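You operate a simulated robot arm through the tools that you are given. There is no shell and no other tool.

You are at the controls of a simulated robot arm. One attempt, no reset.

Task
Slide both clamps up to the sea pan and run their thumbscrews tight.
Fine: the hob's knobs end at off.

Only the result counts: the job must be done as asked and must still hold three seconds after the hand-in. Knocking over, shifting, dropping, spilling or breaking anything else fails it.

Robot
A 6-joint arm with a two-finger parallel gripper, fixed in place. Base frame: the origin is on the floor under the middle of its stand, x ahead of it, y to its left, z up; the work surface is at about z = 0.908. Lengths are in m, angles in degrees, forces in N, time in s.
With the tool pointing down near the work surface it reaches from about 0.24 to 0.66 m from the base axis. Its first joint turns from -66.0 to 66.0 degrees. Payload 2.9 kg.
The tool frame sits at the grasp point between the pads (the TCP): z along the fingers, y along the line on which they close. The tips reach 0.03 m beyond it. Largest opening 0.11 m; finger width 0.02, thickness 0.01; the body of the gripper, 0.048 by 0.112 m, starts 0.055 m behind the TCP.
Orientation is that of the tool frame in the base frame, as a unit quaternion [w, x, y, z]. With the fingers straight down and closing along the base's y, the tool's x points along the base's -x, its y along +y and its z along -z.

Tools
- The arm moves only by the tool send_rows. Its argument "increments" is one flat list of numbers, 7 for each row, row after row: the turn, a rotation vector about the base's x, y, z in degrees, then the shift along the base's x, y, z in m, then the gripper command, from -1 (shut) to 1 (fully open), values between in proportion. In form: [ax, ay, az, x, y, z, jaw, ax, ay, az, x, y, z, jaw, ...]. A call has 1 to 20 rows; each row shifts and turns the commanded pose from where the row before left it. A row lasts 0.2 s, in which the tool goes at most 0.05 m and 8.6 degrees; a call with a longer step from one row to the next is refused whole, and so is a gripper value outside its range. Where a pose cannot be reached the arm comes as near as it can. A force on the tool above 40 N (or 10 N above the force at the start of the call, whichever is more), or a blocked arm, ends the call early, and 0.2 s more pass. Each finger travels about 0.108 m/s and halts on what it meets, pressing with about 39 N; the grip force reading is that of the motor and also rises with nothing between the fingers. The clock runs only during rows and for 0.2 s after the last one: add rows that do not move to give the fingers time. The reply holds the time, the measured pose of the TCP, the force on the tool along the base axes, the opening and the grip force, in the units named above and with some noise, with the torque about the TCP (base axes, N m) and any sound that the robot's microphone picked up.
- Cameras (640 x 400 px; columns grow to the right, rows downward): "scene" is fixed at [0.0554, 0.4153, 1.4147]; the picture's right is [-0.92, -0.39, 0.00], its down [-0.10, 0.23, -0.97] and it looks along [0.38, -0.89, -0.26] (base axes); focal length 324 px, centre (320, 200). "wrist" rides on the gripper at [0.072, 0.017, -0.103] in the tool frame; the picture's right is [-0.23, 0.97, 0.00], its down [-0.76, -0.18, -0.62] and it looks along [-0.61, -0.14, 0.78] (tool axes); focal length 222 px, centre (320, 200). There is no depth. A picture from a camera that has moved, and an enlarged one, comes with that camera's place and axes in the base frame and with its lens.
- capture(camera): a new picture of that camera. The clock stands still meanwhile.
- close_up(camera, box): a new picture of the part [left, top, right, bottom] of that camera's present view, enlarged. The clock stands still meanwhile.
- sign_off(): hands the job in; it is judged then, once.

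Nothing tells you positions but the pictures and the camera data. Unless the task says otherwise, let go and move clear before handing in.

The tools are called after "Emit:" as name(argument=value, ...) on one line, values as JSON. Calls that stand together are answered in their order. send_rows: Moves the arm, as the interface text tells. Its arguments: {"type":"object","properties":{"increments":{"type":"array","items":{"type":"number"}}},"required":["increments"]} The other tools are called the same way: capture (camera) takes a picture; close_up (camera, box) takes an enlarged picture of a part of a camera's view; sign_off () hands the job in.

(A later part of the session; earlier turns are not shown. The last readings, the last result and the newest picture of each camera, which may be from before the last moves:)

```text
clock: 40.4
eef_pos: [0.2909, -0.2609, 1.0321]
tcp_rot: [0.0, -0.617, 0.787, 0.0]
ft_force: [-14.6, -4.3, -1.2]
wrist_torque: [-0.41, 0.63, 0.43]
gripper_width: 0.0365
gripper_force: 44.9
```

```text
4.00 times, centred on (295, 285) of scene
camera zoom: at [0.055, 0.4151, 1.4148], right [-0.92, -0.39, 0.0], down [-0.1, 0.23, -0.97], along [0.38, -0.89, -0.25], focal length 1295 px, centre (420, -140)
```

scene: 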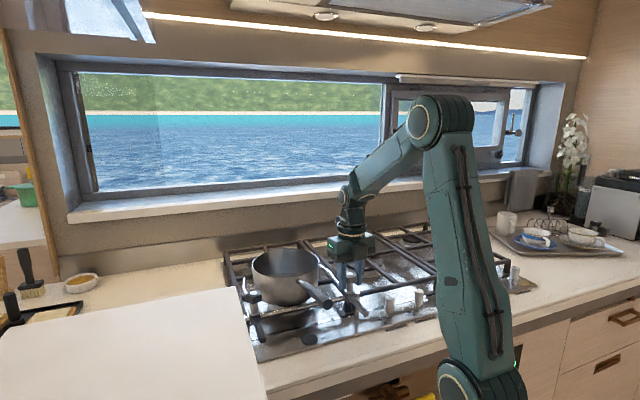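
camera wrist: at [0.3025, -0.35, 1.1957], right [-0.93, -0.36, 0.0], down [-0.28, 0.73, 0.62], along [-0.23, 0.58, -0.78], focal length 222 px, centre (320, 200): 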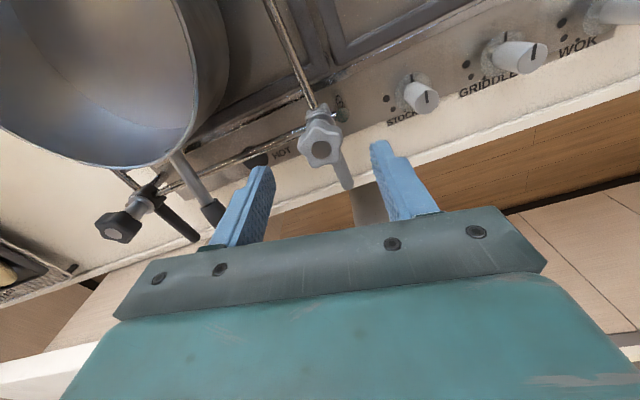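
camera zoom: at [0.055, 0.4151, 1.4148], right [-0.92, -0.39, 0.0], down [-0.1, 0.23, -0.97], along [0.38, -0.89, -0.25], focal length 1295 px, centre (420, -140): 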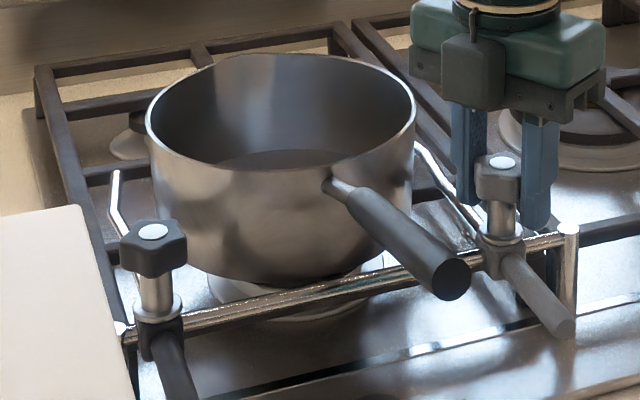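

The star has shifted a little in the fingers but is still held, and the clamp stays put. I'll turn further and watch whether the torque climbs.

Emit:
send_rows(increments=[0, 0, -8, 0, 0, 0, -1, 0, 0, -8, 0, 0, 0, -1, 0, 0, 0, 0, 0, 0, -1])

Emit:
close_up(camera="wrist", box=[220, 60, 460, 230])

```text
clock: 41.2
eef_pos: [0.2905, -0.2613, 1.0327]
tcp_rot: [0.0, -0.504, 0.864, 0.0]
ft_force: [-11.7, 6.1, 1.8]
wrist_torque: [0.23, -0.18, 1.05]
gripper_width: 0.0346
gripper_force: 44.6
```

```text
2.35 times, centred on (340, 145) of wrist
camera zoom: at [0.2407, -0.3161, 1.1347], right [-0.73, 0.68, 0.0], down [0.53, 0.57, 0.62], along [0.42, 0.46, -0.78], focal length 523 px, centre (273, 329)
```

zoom: 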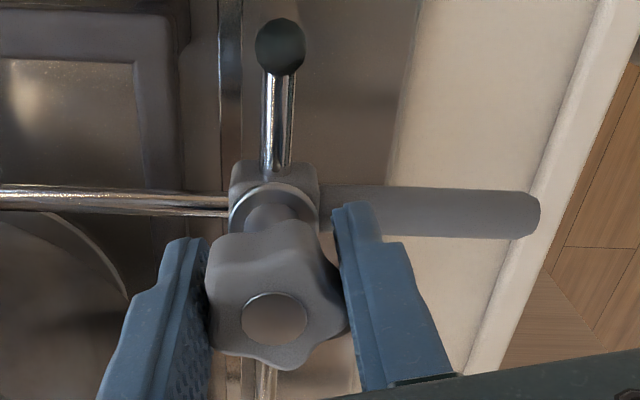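

Torque has risen to 1.05 N·m at yaw +60°. I'll look closer at the star's angle so I can tell turning from slipping.

Emit:
close_up(camera="wrist", box=[280, 130, 370, 220])

Emit:
close_up(camera="scene", box=[315, 255, 365, 315])

```text
4.44 times, centred on (325, 175) of wrist
camera zoom: at [0.2407, -0.3161, 1.1347], right [-0.73, 0.68, 0.0], down [0.53, 0.57, 0.62], along [0.42, 0.46, -0.78], focal length 987 px, centre (298, 311)
```

zoom: 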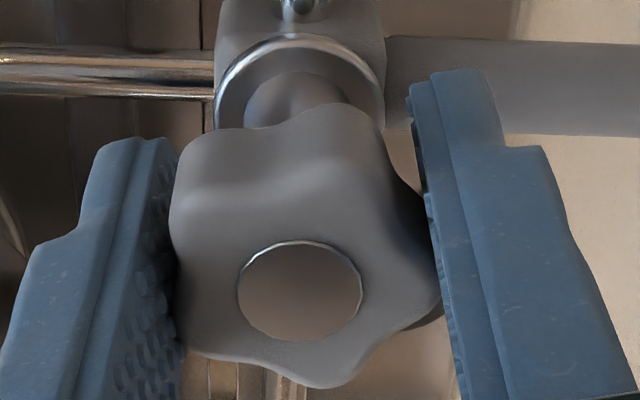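

```text
6.67 times, centred on (340, 285) of scene
camera zoom: at [0.055, 0.4154, 1.4147], right [-0.92, -0.39, 0.0], down [-0.1, 0.23, -0.97], along [0.38, -0.89, -0.25], focal length 2158 px, centre (187, -367)
```

zoom: 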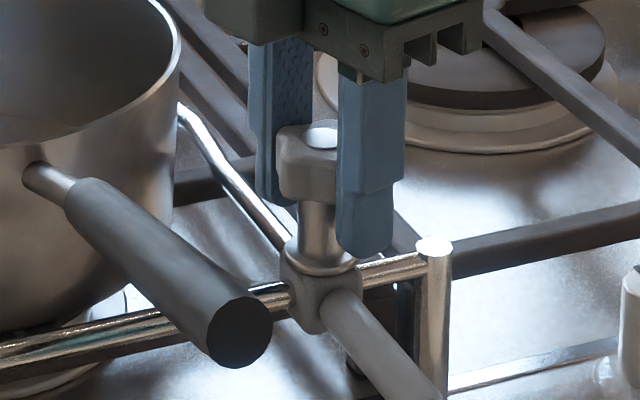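

The fingers now sit in a stable lobe-to-valley grip with 1.05 N·m on it. I'll turn a little more and see whether the torque climbs further.

Emit:
send_rows(increments=[0, 0, -6, 0, 0, 0, -1, 0, 0, -6, 0, 0, 0, -1, 0, 0, 0, 0, 0, 0, -1])

Emit:
close_up(camera="wrist", box=[280, 130, 370, 220])

```text
clock: 42.0
eef_pos: [0.2906, -0.2605, 1.033]
tcp_rot: [0.001, -0.409, 0.912, 0.0]
ft_force: [-10.1, 5.5, 3.1]
wrist_torque: [0.15, 0.42, 0.71]
gripper_width: 0.0358
gripper_force: 44.5
```

```text
4.44 times, centred on (325, 175) of wrist
camera zoom: at [0.2301, -0.3042, 1.1345], right [-0.58, 0.82, 0.0], down [0.64, 0.45, 0.62], along [0.51, 0.36, -0.78], focal length 987 px, centre (298, 311)
```

zoom: 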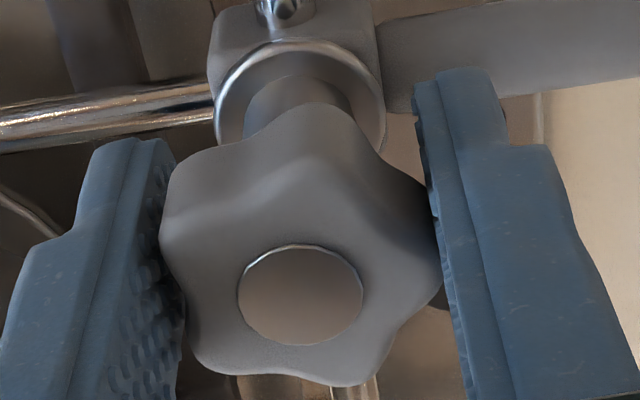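

The tool turned 12° but the star mostly slipped, so the screw is getting stiff at around 1 N·m. I'll let go, recentre on the star by about 3 mm and read its angle unloaded.

Emit:
send_rows(increments=[0, 0, 0, 0, 0, 0, 0.2, 0, 0, 0, 0, 0, 0, 0.2, 0, 0, 6, 0.002, 0.0022, 0, 0.2, 0, 0, 0, 0, 0, 0, 0.2])

Emit:
close_up(camera="wrist", box=[270, 130, 370, 220])

Emit:
close_up(camera="scene", box=[215, 235, 375, 335])

```text
clock: 43.0
eef_pos: [0.2943, -0.2585, 1.0322]
tcp_rot: [0.0, -0.456, 0.89, 0.0]
ft_force: [-0.1, 0.2, 0.5]
wrist_torque: [0.02, -0.03, -0.02]
gripper_width: 0.0661
gripper_force: 0.0
```

```text
4.44 times, centred on (320, 175) of wrist
camera zoom: at [0.2377, -0.3087, 1.1344], right [-0.66, 0.75, 0.0], down [0.59, 0.52, 0.62], along [0.47, 0.41, -0.78], focal length 987 px, centre (320, 311)
```

zoom: 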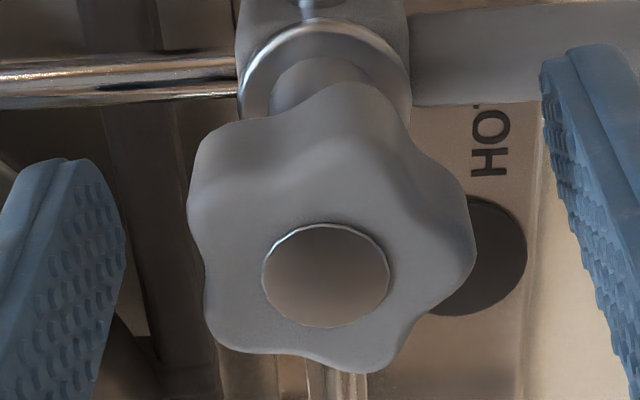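

```text
4.00 times, centred on (295, 285) of scene
camera zoom: at [0.0554, 0.4153, 1.4147], right [-0.92, -0.39, 0.0], down [-0.1, 0.23, -0.97], along [0.38, -0.89, -0.26], focal length 1295 px, centre (420, -140)
```

zoom: 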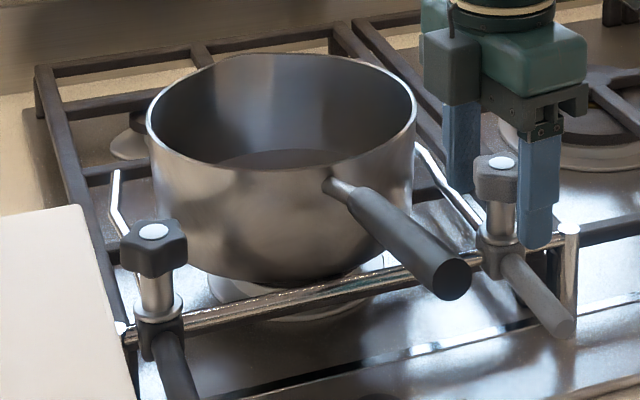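

Now centred and unloaded, the star looks stalled at the same absolute angle. I'll regrip squarely at about yaw 62° and twist again to measure how tight it is.

Emit:
send_rows(increments=[0, 0, 8, 0, 0, 0, 0.2, 0, 0, 0, 0, 0, 0, 0.2, 0, 0, 0, 0, 0, 0, -1, 0, 0, 0, 0, 0, 0, -1, 0, 0, 0, 0, 0, 0, -1])

Emit:
send_rows(increments=[0, 0, -4, 0, 0, 0, -1, 0, 0, 0, 0, 0, 0, -1])

Emit:
send_rows(increments=[0, 0, -4, 0, 0, 0, -1, 0, 0, 0, 0, 0, 0, -1])

Emit:
send_rows(increments=[0, 0, -4, 0, 0, 0, -1, 0, 0, 0, 0, 0, 0, -1])

```text
clock: 44.2
eef_pos: [0.2923, -0.2591, 1.0323]
tcp_rot: [0.0, -0.518, 0.855, 0.003]
ft_force: [-13.5, 8.8, 5.6]
wrist_torque: [0.02, 0.37, 0.12]
gripper_width: 0.0347
gripper_force: 45.1
```

```text
clock: 44.8
eef_pos: [0.2926, -0.2585, 1.0329]
tcp_rot: [0.001, -0.488, 0.873, 0.001]
ft_force: [-20.5, 9.4, 7.0]
wrist_torque: [-0.1, 0.01, 0.91]
gripper_width: 0.0347
gripper_force: 45.2
```

```text
clock: 45.4
eef_pos: [0.2925, -0.2591, 1.0324]
tcp_rot: [0.0, -0.456, 0.89, 0.0]
ft_force: [-24.1, 4.9, 4.8]
wrist_torque: [-0.36, 0.06, 0.89]
gripper_width: 0.0355
gripper_force: 44.8
```

```text
clock: 46.0
eef_pos: [0.2925, -0.2584, 1.032]
tcp_rot: [0.0, -0.426, 0.905, 0.001]
ft_force: [-18.5, 7.3, -1.9]
wrist_torque: [-0.06, -0.07, 0.7]
gripper_width: 0.0356
gripper_force: 45.1
```

Torque jumps to about 0.9 N·m within 4° and then the fingers slip, so the screw has stopped turning. I'll regrip neutrally and nudge along the rail to test that the clamp is locked.

Emit:
send_rows(increments=[0, 0, 0, 0, 0, 0, 0.2, 0, 0, 0, 0, 0, 0, 0.2, 0, 0, 8, 0, 0, 0, 0.2, 0, 0, 3, 0, 0, 0, 0.2, 0, 0, 0, 0, 0, 0, -1, 0, 0, 0, 0, 0, 0, -1, 0, 0, 0, 0, 0, 0, -1])

Emit:
send_rows(increments=[0, 0, 0, -0.0007, -0.0007, 0, -1, 0, 0, 0, 0, 0, 0, -1])

Emit:
send_rows(increments=[0, 0, 0, -0.0007, -0.0007, 0, -1, 0, 0, 0, 0, 0, 0, -1])

```text
clock: 47.6
eef_pos: [0.2921, -0.2577, 1.033]
tcp_rot: [0.001, -0.511, 0.86, 0.002]
ft_force: [-8.7, 4.8, 2.4]
wrist_torque: [-0.12, 0.22, 0.22]
gripper_width: 0.0346
gripper_force: 45.4
```

```text
clock: 48.2
eef_pos: [0.2922, -0.257, 1.0334]
tcp_rot: [0.001, -0.512, 0.859, 0.001]
ft_force: [-1.0, 13.3, 1.6]
wrist_torque: [0.11, 0.09, 0.2]
gripper_width: 0.0346
gripper_force: 45.8
```

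```text
clock: 48.8
eef_pos: [0.2932, -0.2596, 1.0336]
tcp_rot: [0.001, -0.512, 0.859, 0.0]
ft_force: [4.4, 21.8, 5.5]
wrist_torque: [0.28, -0.09, 0.26]
gripper_width: 0.0343
gripper_force: 44.8
```

The force rises to about 18 N with no movement along the rail, so grey is locked. I'll take the push off, release, lift and go over to the black screw while winding to yaw +135°.

Emit:
send_rows(increments=[0, 0, 0, 0.001, 0.001, 0, -1, 0, 0, 0, 0, 0, 0, 0.2, 0, 0, 0, 0, 0, 0, 0.2, 0, 0, 0, 0, 0, 0.045, 0.2, 0, 0, 0, 0, 0, 0.045, 0.2, 0, 0, 0, 0, 0, 0.045, 0.2, 0, 0, 0, 0, 0, 0.045, 0.2, 0, 0, 8.2, 0.0295, 0.0288, 0, 0.2, 0, 0, 8.2, 0.0295, 0.0288, 0, 0.2, 0, 0, 8.2, 0.0295, 0.0288, 0, 0.2, 0, 0, 8.2, 0.0295, 0.0288, 0, 0.2, 0, 0, 8.2, 0.0295, 0.0288, 0, 0.2, 0, 0, 8.2, 0, 0, 0, 0.2, 0, 0, 8.2, 0, 0, 0, 0.2, 0, 0, 8.2, 0, 0, 0, 0.2, 0, 0, 8.2, 0, 0, 0, 0.2, 0, 0, 0, 0, 0, 0, 0.2])

Emit:
capture(camera="wrist")

Emit:
capture(camera="scene")

Emit:
close_up(camera="scene", box=[215, 235, 375, 335])

```text
clock: 52.4
eef_pos: [0.4408, -0.1149, 1.2124]
tcp_rot: [0.001, 0.925, -0.38, 0.0]
ft_force: [-0.3, 0.1, 0.2]
wrist_torque: [0.0, 0.0, -0.01]
gripper_width: 0.0659
gripper_force: 0.0
```

```text
taken
camera wrist: at [0.4798, -0.1796, 1.3147], right [-0.85, -0.53, 0.0], down [-0.42, 0.66, 0.62], along [-0.33, 0.53, -0.78], focal length 222 px, centre (320, 200)
```

wrist: 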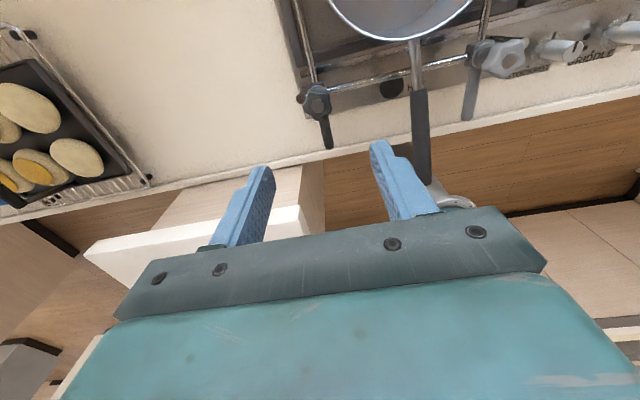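

```text
taken
```

scene: 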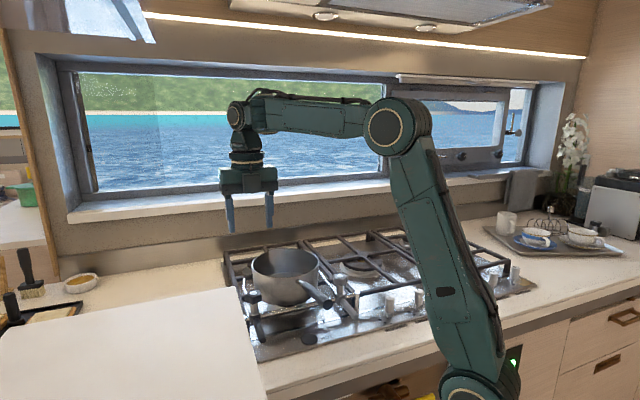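

```text
4.00 times, centred on (295, 285) of scene
camera zoom: at [0.0554, 0.4153, 1.4147], right [-0.92, -0.39, 0.0], down [-0.1, 0.23, -0.97], along [0.38, -0.89, -0.26], focal length 1295 px, centre (420, -140)
```

zoom: 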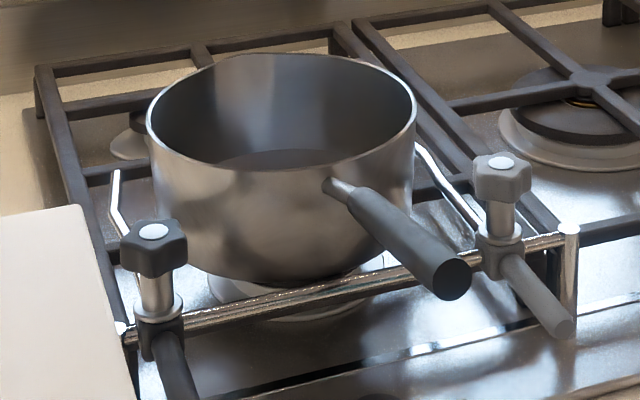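

Grey stays put at about 26 mm. The black star measures at (0.442,-0.115), almost directly under the tool. Descending and gripping it.

Emit:
send_rows(increments=[0, 0, 0, 0.0012, -0.0003, -0.04, 0.2, 0, 0, 0, 0, 0, -0.04, 0.2, 0, 0, 0, 0, 0, -0.04, 0.2, 0, 0, 0, 0, 0, -0.03, 0.2, 0, 0, 0, 0, 0, -0.029, 0.2, 0, 0, 0, 0, 0, 0, 0.2])

Emit:
capture(camera="wrist")

Emit:
close_up(camera="scene", box=[215, 215, 335, 335])

```text
clock: 53.8
eef_pos: [0.4425, -0.1175, 1.0319]
tcp_rot: [0.0, 0.925, -0.381, 0.0]
ft_force: [0.0, 0.5, 0.1]
wrist_torque: [-0.01, 0.0, 0.0]
gripper_width: 0.066
gripper_force: 0.0
```

```text
taken
camera wrist: at [0.4815, -0.1805, 1.1343], right [-0.85, -0.53, 0.0], down [-0.41, 0.66, 0.62], along [-0.33, 0.53, -0.78], focal length 222 px, centre (320, 200)
```

wrist: 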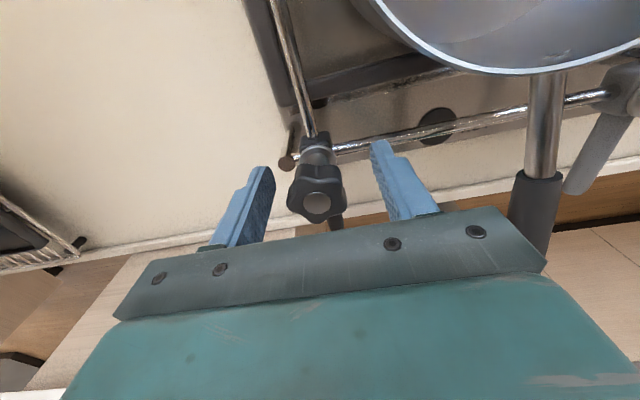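

```text
3.33 times, centred on (275, 275) of scene
camera zoom: at [0.0554, 0.4153, 1.4147], right [-0.92, -0.39, 0.0], down [-0.1, 0.23, -0.97], along [0.38, -0.89, -0.26], focal length 1079 px, centre (470, -50)
```

zoom: 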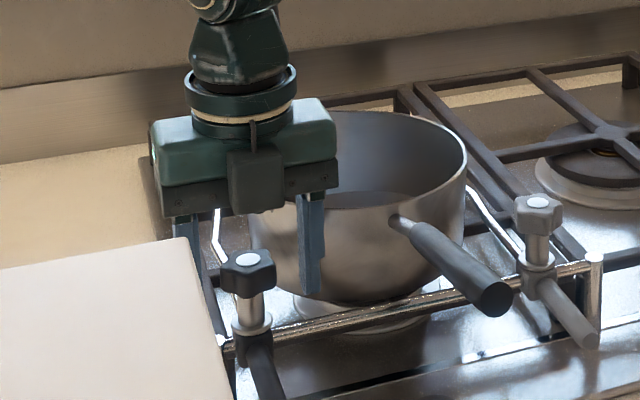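

The star appears a little toward the front of the tool. I'll zoom in for a precise reading before closing.

Emit:
close_up(camera="wrist", box=[270, 130, 370, 230])

Emit:
close_up(camera="scene", box=[230, 260, 290, 320])

```text
4.00 times, centred on (320, 180) of wrist
camera zoom: at [0.4815, -0.1805, 1.1343], right [-0.85, -0.53, 0.0], down [-0.41, 0.66, 0.62], along [-0.33, 0.53, -0.78], focal length 888 px, centre (320, 280)
```

zoom: 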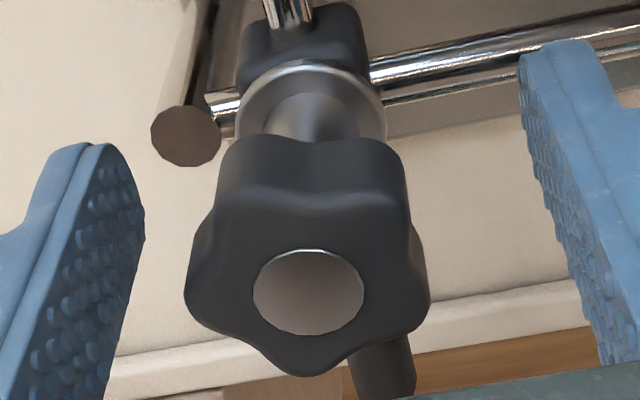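

```text
6.67 times, centred on (260, 290) of scene
camera zoom: at [0.0554, 0.4153, 1.4147], right [-0.92, -0.39, 0.0], down [-0.1, 0.23, -0.97], along [0.38, -0.89, -0.26], focal length 2158 px, centre (720, -400)
```

zoom: 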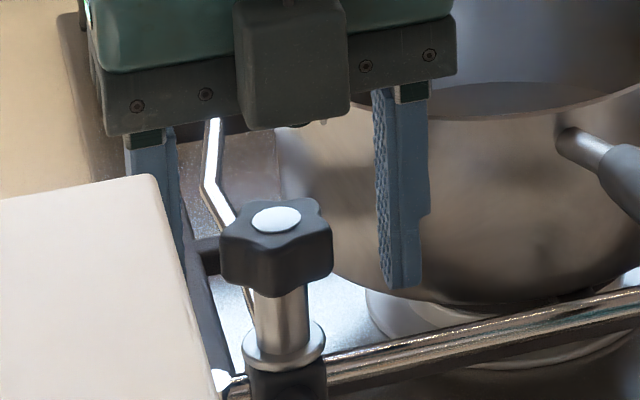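

The star is about 5 mm to the front of the tool centre. Shifting by that amount and re-checking.

Emit:
send_rows(increments=[0, 0, 0, -0.0026, 0.0047, 0.001, 0.2, 0, 0, 0, 0, 0, 0, 0.2])

Emit:
close_up(camera="wrist", box=[270, 130, 370, 230])

```text
clock: 54.4
eef_pos: [0.4384, -0.1117, 1.0345]
tcp_rot: [-0.001, 0.924, -0.381, 0.0]
ft_force: [-0.1, -0.1, 0.0]
wrist_torque: [-0.01, 0.0, -0.01]
gripper_width: 0.0662
gripper_force: 0.0
```

```text
4.00 times, centred on (320, 180) of wrist
camera zoom: at [0.4786, -0.175, 1.1365], right [-0.85, -0.53, 0.0], down [-0.41, 0.66, 0.62], along [-0.33, 0.53, -0.78], focal length 888 px, centre (320, 280)
```

zoom: 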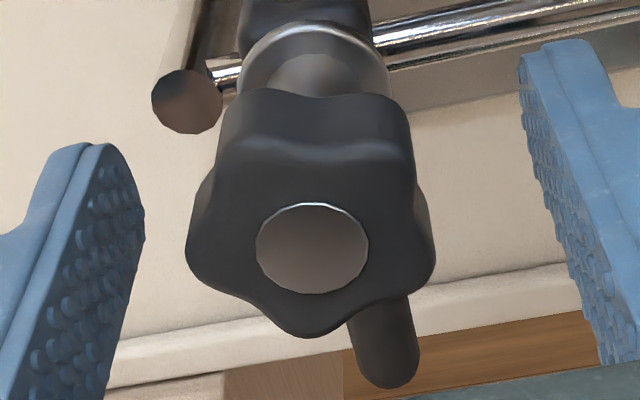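

The star is now centred to about a millimetre. Closing on it.

Emit:
send_rows(increments=[0, 0, 0, 0, 0, 0, -1, 0, 0, 0, 0, 0, 0, -1, 0, 0, 0, 0, 0, 0, -1])

```text
clock: 55.2
eef_pos: [0.4397, -0.1118, 1.0349]
tcp_rot: [0.0, 0.925, -0.381, 0.0]
ft_force: [0.0, 1.3, 0.4]
wrist_torque: [-0.33, 0.03, 0.0]
gripper_width: 0.0359
gripper_force: 44.9
```

The grip is clean with no side load. Sliding black toward the pan by 12 mm first.

Emit:
send_rows(increments=[0, 0, 0, -0.0021, -0.0021, 0, -1, 0, 0, 0, -0.0021, -0.0021, 0, -1, 0, 0, 0, -0.0021, -0.0021, 0, -1, 0, 0, 0, -0.0021, -0.0021, 0, -1, 0, 0, 0, 0, 0, 0, -1])

Emit:
close_up(camera="scene", box=[215, 235, 375, 335])

```text
clock: 56.4
eef_pos: [0.4311, -0.12, 1.0348]
tcp_rot: [-0.001, 0.925, -0.381, -0.001]
ft_force: [-3.3, 4.0, -2.1]
wrist_torque: [-0.5, -0.22, 0.02]
gripper_width: 0.0359
gripper_force: 45.4
```

```text
4.00 times, centred on (295, 285) of scene
camera zoom: at [0.0553, 0.4154, 1.4147], right [-0.92, -0.39, 0.0], down [-0.1, 0.23, -0.97], along [0.38, -0.89, -0.25], focal length 1295 px, centre (420, -140)
```

zoom: 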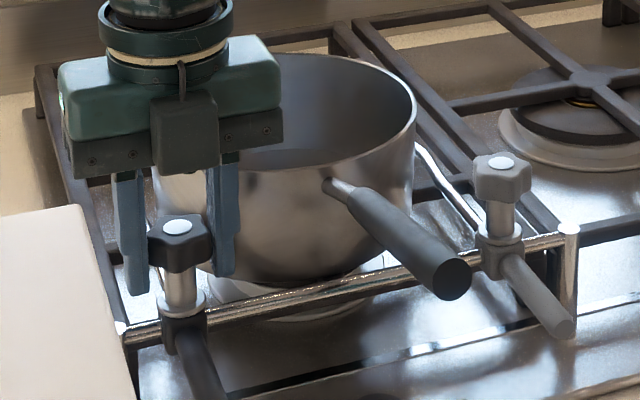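

The pan hasn't been touched yet. Another 4.5 mm.

Emit:
send_rows(increments=[0, 0, 0, -0.0016, -0.0016, 0, -1, 0, 0, 0, -0.0016, -0.0016, 0, -1, 0, 0, 0, 0, 0, 0, -1])

Emit:
close_up(camera="scene", box=[215, 235, 375, 335])

```text
clock: 57.2
eef_pos: [0.4263, -0.1225, 1.0342]
tcp_rot: [0.0, 0.925, -0.38, 0.0]
ft_force: [4.5, 0.6, 0.6]
wrist_torque: [0.46, 0.84, 0.0]
gripper_width: 0.0358
gripper_force: 44.8
```

```text
4.00 times, centred on (295, 285) of scene
camera zoom: at [0.0555, 0.4153, 1.4147], right [-0.92, -0.39, 0.0], down [-0.1, 0.23, -0.97], along [0.38, -0.89, -0.26], focal length 1295 px, centre (420, -140)
```

zoom: 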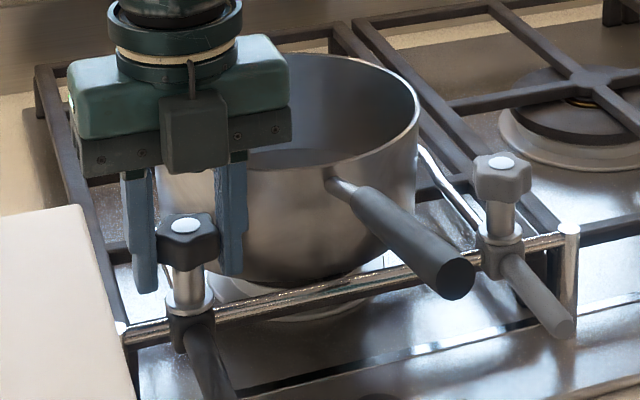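

The pan has begun to move back (about 2 mm) with roughly 4 N on the tool. I'll go in fine steps until it meets the grey arm.

Emit:
send_rows(increments=[0, 0, 0, -0.0011, -0.0011, 0, -1, 0, 0, 0, 0, 0, 0, -1])

Emit:
send_rows(increments=[0, 0, 0, -0.0008, -0.0008, 0, -1, 0, 0, 0, 0, 0, 0, -1])

Emit:
close_up(camera="scene", box=[215, 235, 375, 335])

```text
clock: 57.8
eef_pos: [0.4261, -0.1242, 1.0343]
tcp_rot: [0.0, 0.924, -0.382, 0.0]
ft_force: [4.0, 0.2, -0.5]
wrist_torque: [-0.18, 0.17, -0.03]
gripper_width: 0.0358
gripper_force: 44.7
```

```text
clock: 58.4
eef_pos: [0.4262, -0.1242, 1.0349]
tcp_rot: [-0.001, 0.924, -0.382, 0.0]
ft_force: [6.1, 2.8, -1.6]
wrist_torque: [-0.56, -0.3, -0.08]
gripper_width: 0.0359
gripper_force: 45.3
```

```text
4.00 times, centred on (295, 285) of scene
camera zoom: at [0.0556, 0.4154, 1.4147], right [-0.92, -0.39, 0.0], down [-0.1, 0.23, -0.97], along [0.38, -0.89, -0.26], focal length 1295 px, centre (420, -140)
```

zoom: 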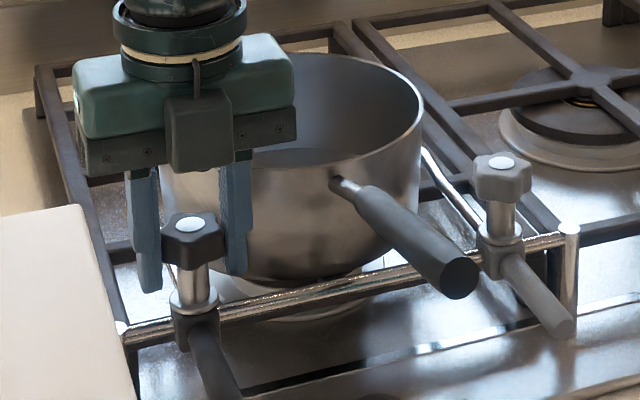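

The pan is nearly home, with force about 6 N. Continuing with millimetre steps.

Emit:
send_rows(increments=[0, 0, 0, -0.0007, -0.0007, 0, -1, 0, 0, 0, 0, 0, 0, -1])

Emit:
send_rows(increments=[0, 0, 0, -0.0007, -0.0007, 0, -1, 0, 0, 0, 0, 0, 0, -1])

Emit:
close_up(camera="scene", box=[215, 235, 375, 335])

```text
clock: 59.0
eef_pos: [0.4261, -0.1247, 1.0356]
tcp_rot: [-0.001, 0.925, -0.38, 0.001]
ft_force: [13.2, 7.0, -4.3]
wrist_torque: [-0.22, -0.15, -0.11]
gripper_width: 0.0359
gripper_force: 44.8
```

```text
clock: 59.6
eef_pos: [0.4253, -0.1251, 1.0352]
tcp_rot: [0.0, 0.925, -0.381, 0.001]
ft_force: [22.2, 7.8, -6.4]
wrist_torque: [0.36, 0.31, -0.1]
gripper_width: 0.0358
gripper_force: 44.9
```

```text
4.00 times, centred on (295, 285) of scene
camera zoom: at [0.0562, 0.4155, 1.4146], right [-0.92, -0.39, 0.0], down [-0.1, 0.23, -0.97], along [0.38, -0.89, -0.26], focal length 1295 px, centre (420, -140)
```

zoom: 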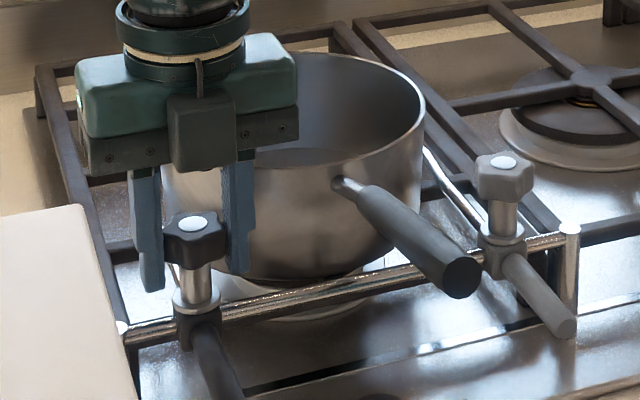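

The pan is now snug between both arms (about 21 N and rising) and within roughly 2 mm of its original place. I'll back off slightly and start turning the black screw clockwise.

Emit:
send_rows(increments=[0, 0, 0, 0.0005, 0.0005, -0.0003, -1, 0, 0, -8, 0, 0, 0, -1, 0, 0, -8, 0, 0, 0, -1, 0, 0, -8, 0, 0, 0, -1, 0, 0, -8, 0, 0, 0, -1, 0, 0, -8, 0, 0, 0, -1, 0, 0, 0, 0, 0, 0, -1])

```text
clock: 61.2
eef_pos: [0.4241, -0.1256, 1.0345]
tcp_rot: [-0.001, 0.738, -0.675, 0.0]
ft_force: [7.8, 4.0, 0.8]
wrist_torque: [0.23, -0.21, -0.02]
gripper_width: 0.0358
gripper_force: 45.4
```

The screw turns freely and holds about 8 N toward the pan. Continuing.

Emit:
send_rows(increments=[0, 0, -8, 0, 0, 0, -1, 0, 0, -8, 0, 0, 0, -1, 0, 0, -8, 0, 0, 0, -1, 0, 0, -8, 0, 0, 0, -1, 0, 0, -8, 0, 0, 0, -1, 0, 0, 0, 0, 0, 0, -1])

```text
clock: 62.6
eef_pos: [0.4248, -0.1249, 1.0346]
tcp_rot: [0.002, -0.462, 0.887, -0.002]
ft_force: [16.6, -5.6, 4.8]
wrist_torque: [-0.53, 0.39, -0.01]
gripper_width: 0.0362
gripper_force: 44.5
```

Yaw +55° and still free. The side load is about 16 N toward the back, so I'll correct 0.8 mm and carry on.

Emit:
send_rows(increments=[0, 0, 0, 0.0006, -0.0006, 0, -1, 0, 0, -8, 0, 0, 0, -1, 0, 0, -8, 0, 0, 0, -1, 0, 0, -8, 0, 0, 0, -1, 0, 0, -8, 0, 0, 0, -1, 0, 0, -8, 0, 0, 0, -1, 0, 0, 0, 0, 0, 0, -1])

```text
clock: 64.2
eef_pos: [0.4253, -0.1266, 1.0351]
tcp_rot: [0.0, -0.131, 0.991, 0.0]
ft_force: [11.0, -7.6, 7.6]
wrist_torque: [0.14, 0.6, 0.0]
gripper_width: 0.036
gripper_force: 44.7
```

Yaw +15° and still free. Another small correction and continuing.

Emit:
send_rows(increments=[0, 0, 0, 0.0003, -0.0008, 0.0003, -1, 0, 0, -8, 0, 0, 0, -1, 0, 0, -8, 0, 0, 0, -1, 0, 0, -8, 0, 0, 0, -1, 0, 0, -8, 0, 0, 0, -1, 0, 0, -8, 0, 0, 0, -1, 0, 0, 0, 0, 0, 0, -1])

```text
clock: 65.8
eef_pos: [0.4263, -0.1279, 1.0351]
tcp_rot: [-0.001, 0.216, 0.976, 0.0]
ft_force: [4.8, -3.7, 5.8]
wrist_torque: [0.32, 0.15, -0.02]
gripper_width: 0.0362
gripper_force: 45.8
```

Yaw -25° after about 160° of turning, and grey stiffened at around 195°. Continuing in shorter stretches with a light bias toward the pan.

Emit:
send_rows(increments=[0, 0, 0, -0.0004, -0.0005, 0, -1, 0, 0, -8, 0, 0, 0, -1, 0, 0, -8, 0, 0, 0, -1, 0, 0, -8, 0, 0, 0, -1, 0, 0, 0, 0, 0, 0, -1])

```text
clock: 67.0
eef_pos: [0.425, -0.1278, 1.035]
tcp_rot: [0.0, 0.413, 0.911, 0.0]
ft_force: [5.2, 1.3, -2.2]
wrist_torque: [-0.24, -0.78, -0.07]
gripper_width: 0.0358
gripper_force: 44.9
```

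Still free at yaw -49°. Continuing.

Emit:
send_rows(increments=[0, 0, -8, -0.0002, -0.0002, 0, -1, 0, 0, -8, 0, 0, 0, -1, 0, 0, -8, 0, 0, 0, -1, 0, 0, 0, 0, 0, 0, -1])

Emit:
close_up(camera="scene", box=[215, 235, 375, 335])

```text
clock: 68.0
eef_pos: [0.4246, -0.1278, 1.0343]
tcp_rot: [-0.001, 0.594, 0.805, 0.0]
ft_force: [6.0, 7.4, -0.1]
wrist_torque: [0.65, -0.15, 0.29]
gripper_width: 0.0356
gripper_force: 45.5
```

```text
4.00 times, centred on (295, 285) of scene
camera zoom: at [0.0556, 0.4154, 1.4147], right [-0.92, -0.39, 0.0], down [-0.1, 0.23, -0.97], along [0.38, -0.89, -0.25], focal length 1295 px, centre (420, -140)
```

zoom: 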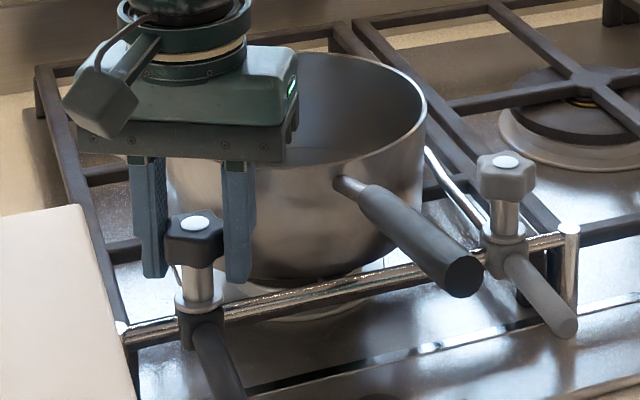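

Torque is starting to appear on black (0.29 N·m) after about 208°. The grey screw looks a few pixels right of where it was, so I'll check that closely before continuing.

Emit:
close_up(camera="scene", box=[315, 260, 365, 310])

Emit:
close_up(camera="wrist", box=[270, 130, 370, 230])

```text
8.00 times, centred on (340, 285) of scene
camera zoom: at [0.0556, 0.4154, 1.4147], right [-0.92, -0.39, 0.0], down [-0.1, 0.23, -0.97], along [0.38, -0.89, -0.25], focal length 2590 px, centre (160, -480)
```

zoom: 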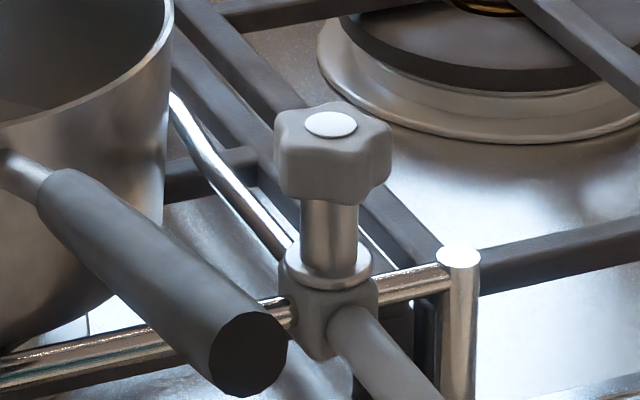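

```text
4.00 times, centred on (320, 180) of wrist
camera zoom: at [0.4196, -0.0541, 1.1365], right [1.0, 0.07, 0.0], down [0.06, -0.78, 0.62], along [0.04, -0.62, -0.78], focal length 888 px, centre (320, 280)
```

zoom: 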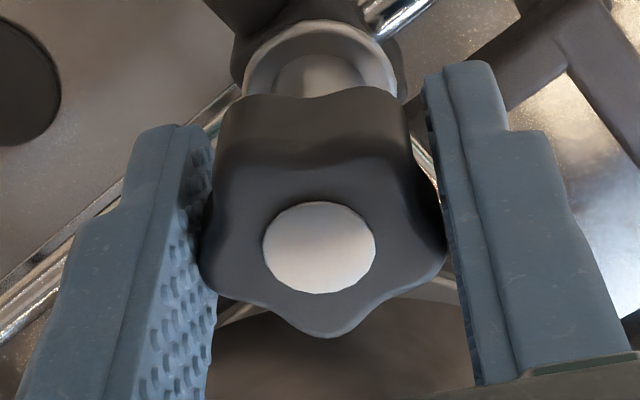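

Grey has crept back about 2.5 mm under the squeeze, so it may need more tightening later. First I'll map black's torque against angle in small steps.

Emit:
send_rows(increments=[0, 0, -4, 0, 0, 0, -1, 0, 0, 0, 0, 0, 0, -1])

Emit:
send_rows(increments=[0, 0, -4, 0, 0, 0, -1, 0, 0, 0, 0, 0, 0, -1])

Emit:
send_rows(increments=[0, 0, -4, 0, 0, 0, -1, 0, 0, 0, 0, 0, 0, -1])

Emit:
close_up(camera="wrist", box=[270, 130, 370, 230])

```text
clock: 68.6
eef_pos: [0.4254, -0.1285, 1.0357]
tcp_rot: [0.0, 0.622, 0.783, -0.001]
ft_force: [0.6, 0.1, 1.8]
wrist_torque: [-0.3, -0.04, 0.09]
gripper_width: 0.035
gripper_force: 44.6
```

```text
clock: 69.2
eef_pos: [0.4257, -0.1287, 1.0346]
tcp_rot: [-0.001, 0.649, 0.761, 0.0]
ft_force: [-2.1, -3.4, -2.6]
wrist_torque: [0.13, 0.09, 0.28]
gripper_width: 0.0345
gripper_force: 44.6
```

```text
clock: 69.8
eef_pos: [0.4253, -0.1278, 1.0342]
tcp_rot: [0.0, 0.674, 0.739, -0.001]
ft_force: [-1.7, -0.6, -4.7]
wrist_torque: [0.43, 0.06, 1.1]
gripper_width: 0.0347
gripper_force: 45.1
```

```text
4.00 times, centred on (320, 180) of wrist
camera zoom: at [0.435, -0.0545, 1.1366], right [0.99, -0.14, 0.0], down [-0.11, -0.77, 0.62], along [-0.09, -0.62, -0.78], focal length 888 px, centre (320, 280)
```

zoom: 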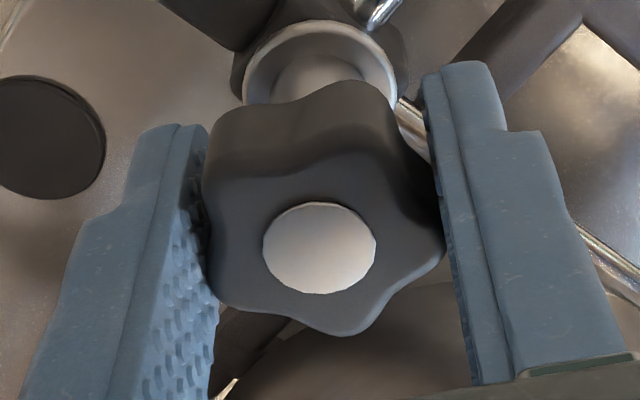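

Torque rose from 0.28 to 1.1 N·m in 4° with a well-seated grip. I'll push a bit further to find the peak before slip.

Emit:
send_rows(increments=[0, 0, -3, 0, 0, 0, -1, 0, 0, 0, 0, 0, 0, -1])

Emit:
send_rows(increments=[0, 0, -3, 0, 0, 0, -1, 0, 0, 0, 0, 0, 0, -1])

Emit:
close_up(camera="wrist", box=[270, 130, 370, 230])

Emit:
close_up(camera="scene", box=[215, 235, 375, 335])

```text
clock: 70.4
eef_pos: [0.425, -0.1285, 1.0345]
tcp_rot: [0.001, 0.694, 0.72, 0.0]
ft_force: [-3.3, -1.7, -2.1]
wrist_torque: [0.13, -0.19, 0.94]
gripper_width: 0.035
gripper_force: 45.4
```

```text
clock: 71.0
eef_pos: [0.4237, -0.1266, 1.0343]
tcp_rot: [0.0, 0.712, 0.702, 0.0]
ft_force: [-2.8, -0.1, -2.3]
wrist_torque: [0.07, -0.27, 0.81]
gripper_width: 0.0358
gripper_force: 45.2
```

```text
4.00 times, centred on (320, 180) of wrist
camera zoom: at [0.4427, -0.0561, 1.1367], right [0.97, -0.24, 0.0], down [-0.19, -0.76, 0.62], along [-0.15, -0.61, -0.78], focal length 888 px, centre (320, 280)
```

zoom: 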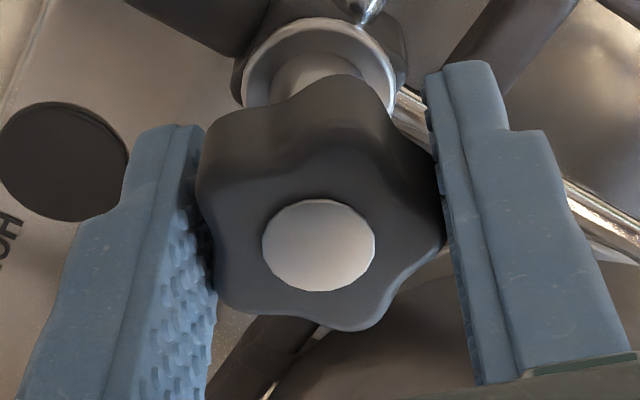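

```text
4.00 times, centred on (295, 285) of scene
camera zoom: at [0.0553, 0.4152, 1.4147], right [-0.92, -0.39, 0.0], down [-0.1, 0.23, -0.97], along [0.38, -0.89, -0.26], focal length 1295 px, centre (420, -140)
```

zoom: 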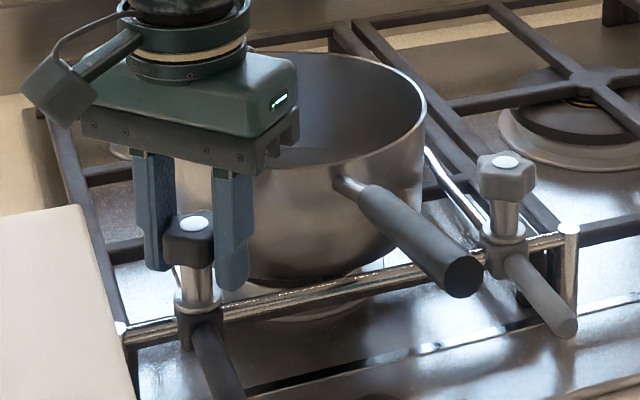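

Black stalls at about 1.0–1.1 N·m after roughly 195° of real turn, the same as grey, so both appear to be at their stops. I'll release, lift and view the arms and pan from above.

Emit:
send_rows(increments=[0, 0, 0, 0, 0, 0, 0.2, 0, 0, 0, 0, 0, 0, 0.2, 0, 0, 0, 0, 0, 0.04, 0.2, 0, 0, 0, 0, 0, 0.045, 0.2, 0, 0, 0, 0, 0, 0.045, 0.2, 0, 0, 0, 0, 0, 0.045, 0.2, 0, 0, 0, 0, 0, 0.035, 0.2, 0, 0, 7.5, -0.0115, -0.016, 0, 0.2, 0, 0, 7.5, -0.0115, -0.016, 0, 0.2, 0, 0, 7.5, -0.0115, -0.016, 0, 0.2, 0, 0, 7.5, -0.0115, -0.016, 0, 0.2, 0, 0, 7.5, 0, 0, 0, 0.2, 0, 0, 7.5, 0, 0, 0, 0.2, 0, 0, 0, 0, 0, 0, 0.2])

Emit:
close_up(camera="wrist", box=[180, 40, 460, 215])

Emit:
close_up(camera="scene", box=[215, 235, 375, 335])

```text
clock: 74.0
eef_pos: [0.3797, -0.1912, 1.2464]
tcp_rot: [0.001, 0.388, 0.922, 0.0]
ft_force: [1.3, 0.2, 0.0]
wrist_torque: [0.0, 0.05, 0.01]
gripper_width: 0.066
gripper_force: 0.0
```

```text
2.29 times, centred on (320, 128) of wrist
camera zoom: at [0.3403, -0.1289, 1.3476], right [0.86, 0.52, 0.0], down [0.4, -0.67, 0.62], along [0.32, -0.53, -0.78], focal length 508 px, centre (320, 366)
```

zoom: 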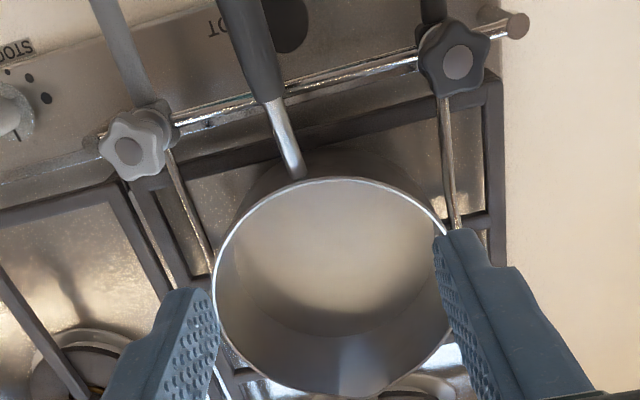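

```text
4.00 times, centred on (295, 285) of scene
camera zoom: at [0.0554, 0.4153, 1.4147], right [-0.92, -0.39, 0.0], down [-0.1, 0.23, -0.97], along [0.38, -0.89, -0.26], focal length 1295 px, centre (420, -140)
```

zoom: 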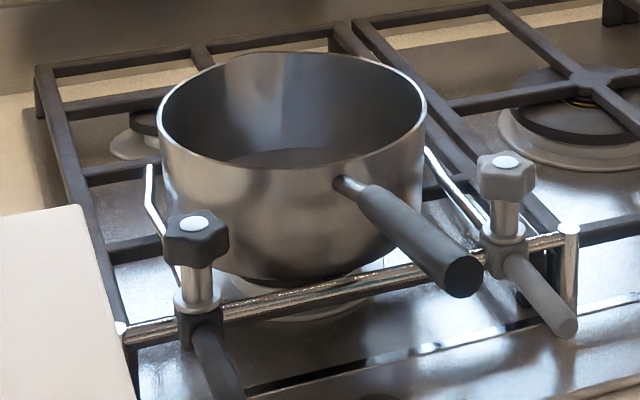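

The pan is back at its starting place within about 1 mm, with both arms alongside. I'll look from the right side, under the rim, to check the grey arm's contact.

Emit:
send_rows(increments=[0, 0, 8.2, -0.0153, -0.0342, 0, 0.2, 0, 0, 8.2, -0.0153, -0.0342, 0, 0.2, 0, 0, 8.2, -0.0153, -0.0342, 0, 0.2, 0, 0, 8.2, -0.0153, -0.0342, 0, 0.2, 0, 0, 8.2, -0.0153, -0.0342, 0, 0.2, 0, 0, 8.2, -0.0153, -0.0342, 0, 0.2, 0, 0, 8.3, 0, 0, -0.025, 0.2, 0, 0, 8.3, 0, 0, -0.025, 0.2, 0, 0, 8.3, 0, 0, -0.025, 0.2, 0, 0, 8.3, 0, 0, -0.025, 0.2, 0, 0, 8.3, 0, 0, -0.025, 0.2, 0, 0, 0, 0, 0, 0, 0.2])

Emit:
capture(camera="wrist")

Emit:
close_up(camera="wrist", box=[200, 60, 440, 220])

```text
clock: 76.6
eef_pos: [0.2868, -0.3959, 1.1194]
tcp_rot: [0.0, -0.383, 0.924, 0.0]
ft_force: [0.9, 0.2, -0.4]
wrist_torque: [0.01, 0.0, -0.02]
gripper_width: 0.0659
gripper_force: 0.0
```

```text
taken
camera wrist: at [0.2237, -0.4368, 1.2213], right [-0.53, 0.85, 0.0], down [0.66, 0.41, 0.62], along [0.53, 0.33, -0.78], focal length 222 px, centre (320, 200)
```

wrist: 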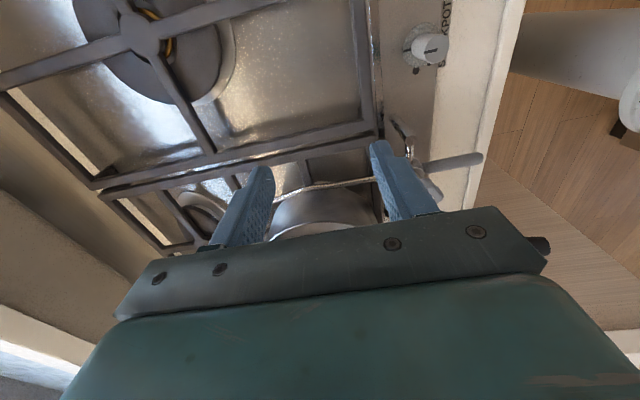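

```text
2.50 times, centred on (320, 140) of wrist
camera zoom: at [0.2237, -0.4368, 1.2213], right [-0.53, 0.85, 0.0], down [0.66, 0.41, 0.62], along [0.53, 0.33, -0.78], focal length 555 px, centre (320, 350)
```

zoom: 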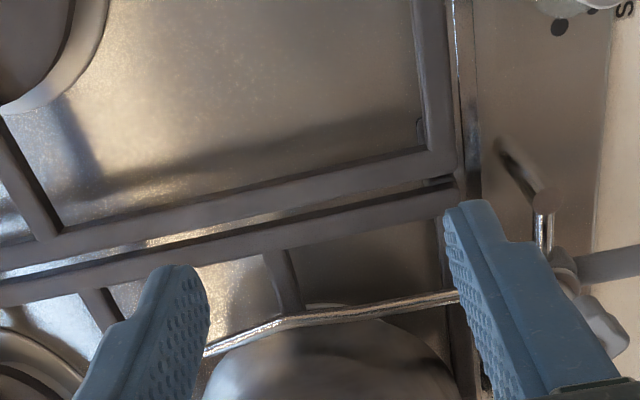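

The arm's bend lies right against the pan wall in this view, but the gripper hides part of it. I'll shift 5.5 cm toward the pan for a clearer look.

Emit:
send_rows(increments=[0, 0, 0, 0.0195, 0.0194, 0.01, 0.2, 0, 0, 0, 0.0195, 0.0194, 0.01, 0.2, 0, 0, 0, 0, 0, 0, 0.2])

Emit:
close_up(camera="wrist", box=[240, 60, 400, 180])

```text
clock: 77.4
eef_pos: [0.325, -0.3576, 1.1412]
tcp_rot: [-0.001, -0.381, 0.924, 0.0]
ft_force: [1.0, -0.9, 0.4]
wrist_torque: [-0.03, -0.01, 0.0]
gripper_width: 0.066
gripper_force: 0.1
```

```text
3.33 times, centred on (320, 120) of wrist
camera zoom: at [0.2621, -0.3973, 1.2424], right [-0.53, 0.85, 0.0], down [0.66, 0.41, 0.62], along [0.53, 0.33, -0.78], focal length 740 px, centre (320, 467)
```

zoom: 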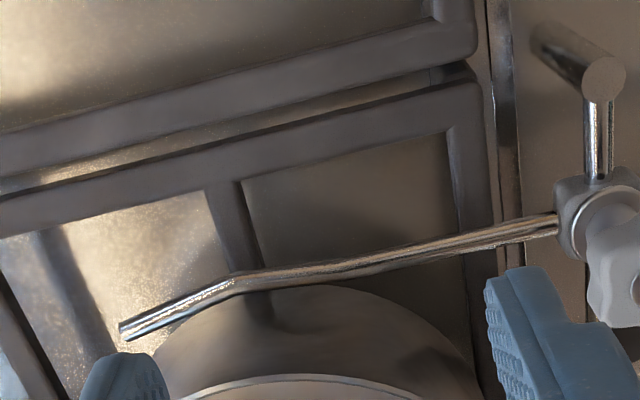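

The grey arm touches the pan, with at most a millimetre or two of gap. Next I'll go back to the grey screw to check and re-tighten it, since it crept under load.

Emit:
send_rows(increments=[0, 0, 5.7, -0.0115, 0.0319, 0.01, 0.2, 0, 0, 5.7, -0.0115, 0.0319, 0, 0.2, 0, 0, 5.7, -0.0115, 0.0319, 0, 0.2, 0, 0, 0, 0, 0, -0.04, 0.2, 0, 0, 0, 0, 0, -0.04, 0.2, 0, 0, 0, 0, 0, -0.038, 0.2, 0, 0, 0, 0, 0, 0, 0.2])

Emit:
close_up(camera="wrist", box=[270, 130, 370, 230])

```text
clock: 79.0
eef_pos: [0.2915, -0.2632, 1.0324]
tcp_rot: [0.0, -0.515, 0.857, 0.0]
ft_force: [-0.5, -0.3, -0.7]
wrist_torque: [0.01, -0.01, 0.0]
gripper_width: 0.0661
gripper_force: 0.0
```

```text
4.00 times, centred on (320, 180) of wrist
camera zoom: at [0.2419, -0.3191, 1.1336], right [-0.75, 0.66, 0.0], down [0.51, 0.59, 0.62], along [0.41, 0.47, -0.78], focal length 888 px, centre (320, 280)
```

zoom: 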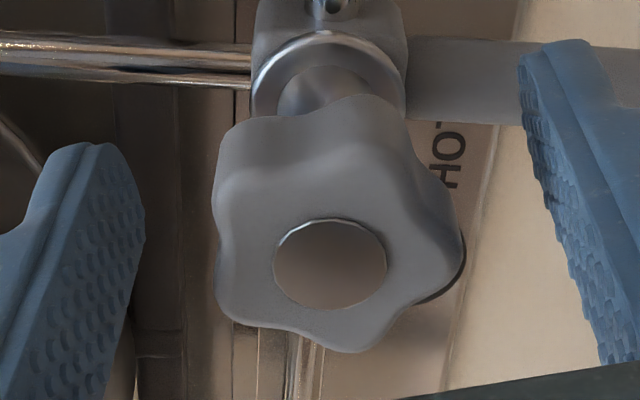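

The star is at the same angle as when I left it, so grey hasn't loosened. I'll centre by 2.8 mm, grip and twist once more.

Emit:
send_rows(increments=[0, 0, 2, 0, 0.0028, 0, 0.2, 0, 0, 0, 0, 0, 0, 0.2, 0, 0, 0, 0, 0, 0, -1, 0, 0, 0, 0, 0, 0, -1, 0, 0, 0, 0, 0, 0, -1])

Emit:
send_rows(increments=[0, 0, -4, 0, 0, 0, -1, 0, 0, 0, 0, 0, 0, -1])

Emit:
send_rows(increments=[0, 0, -2, 0, 0, 0, -1, 0, 0, 0, 0, 0, 0, -1])

Emit:
send_rows(increments=[0, 0, -2, 0, 0, 0, -1, 0, 0, 0, 0, 0, 0, -1])

```text
clock: 80.2
eef_pos: [0.2916, -0.2597, 1.0325]
tcp_rot: [0.0, -0.53, 0.848, 0.0]
ft_force: [2.3, -0.7, -2.2]
wrist_torque: [-0.07, -0.03, -0.04]
gripper_width: 0.0343
gripper_force: 44.4
```

```text
clock: 80.8
eef_pos: [0.2914, -0.2598, 1.0325]
tcp_rot: [0.001, -0.5, 0.866, 0.0]
ft_force: [3.2, 1.3, -3.7]
wrist_torque: [0.28, -0.24, 1.14]
gripper_width: 0.0346
gripper_force: 45.2
```

```text
clock: 81.4
eef_pos: [0.291, -0.2596, 1.0315]
tcp_rot: [0.0, -0.485, 0.874, -0.001]
ft_force: [0.4, 2.5, 2.0]
wrist_torque: [0.14, -0.04, 1.13]
gripper_width: 0.0348
gripper_force: 44.9
```

```text
clock: 82.0
eef_pos: [0.291, -0.2599, 1.0333]
tcp_rot: [0.001, -0.469, 0.883, -0.001]
ft_force: [3.0, -2.9, 0.4]
wrist_torque: [0.06, 0.36, 0.93]
gripper_width: 0.0354
gripper_force: 44.1
```

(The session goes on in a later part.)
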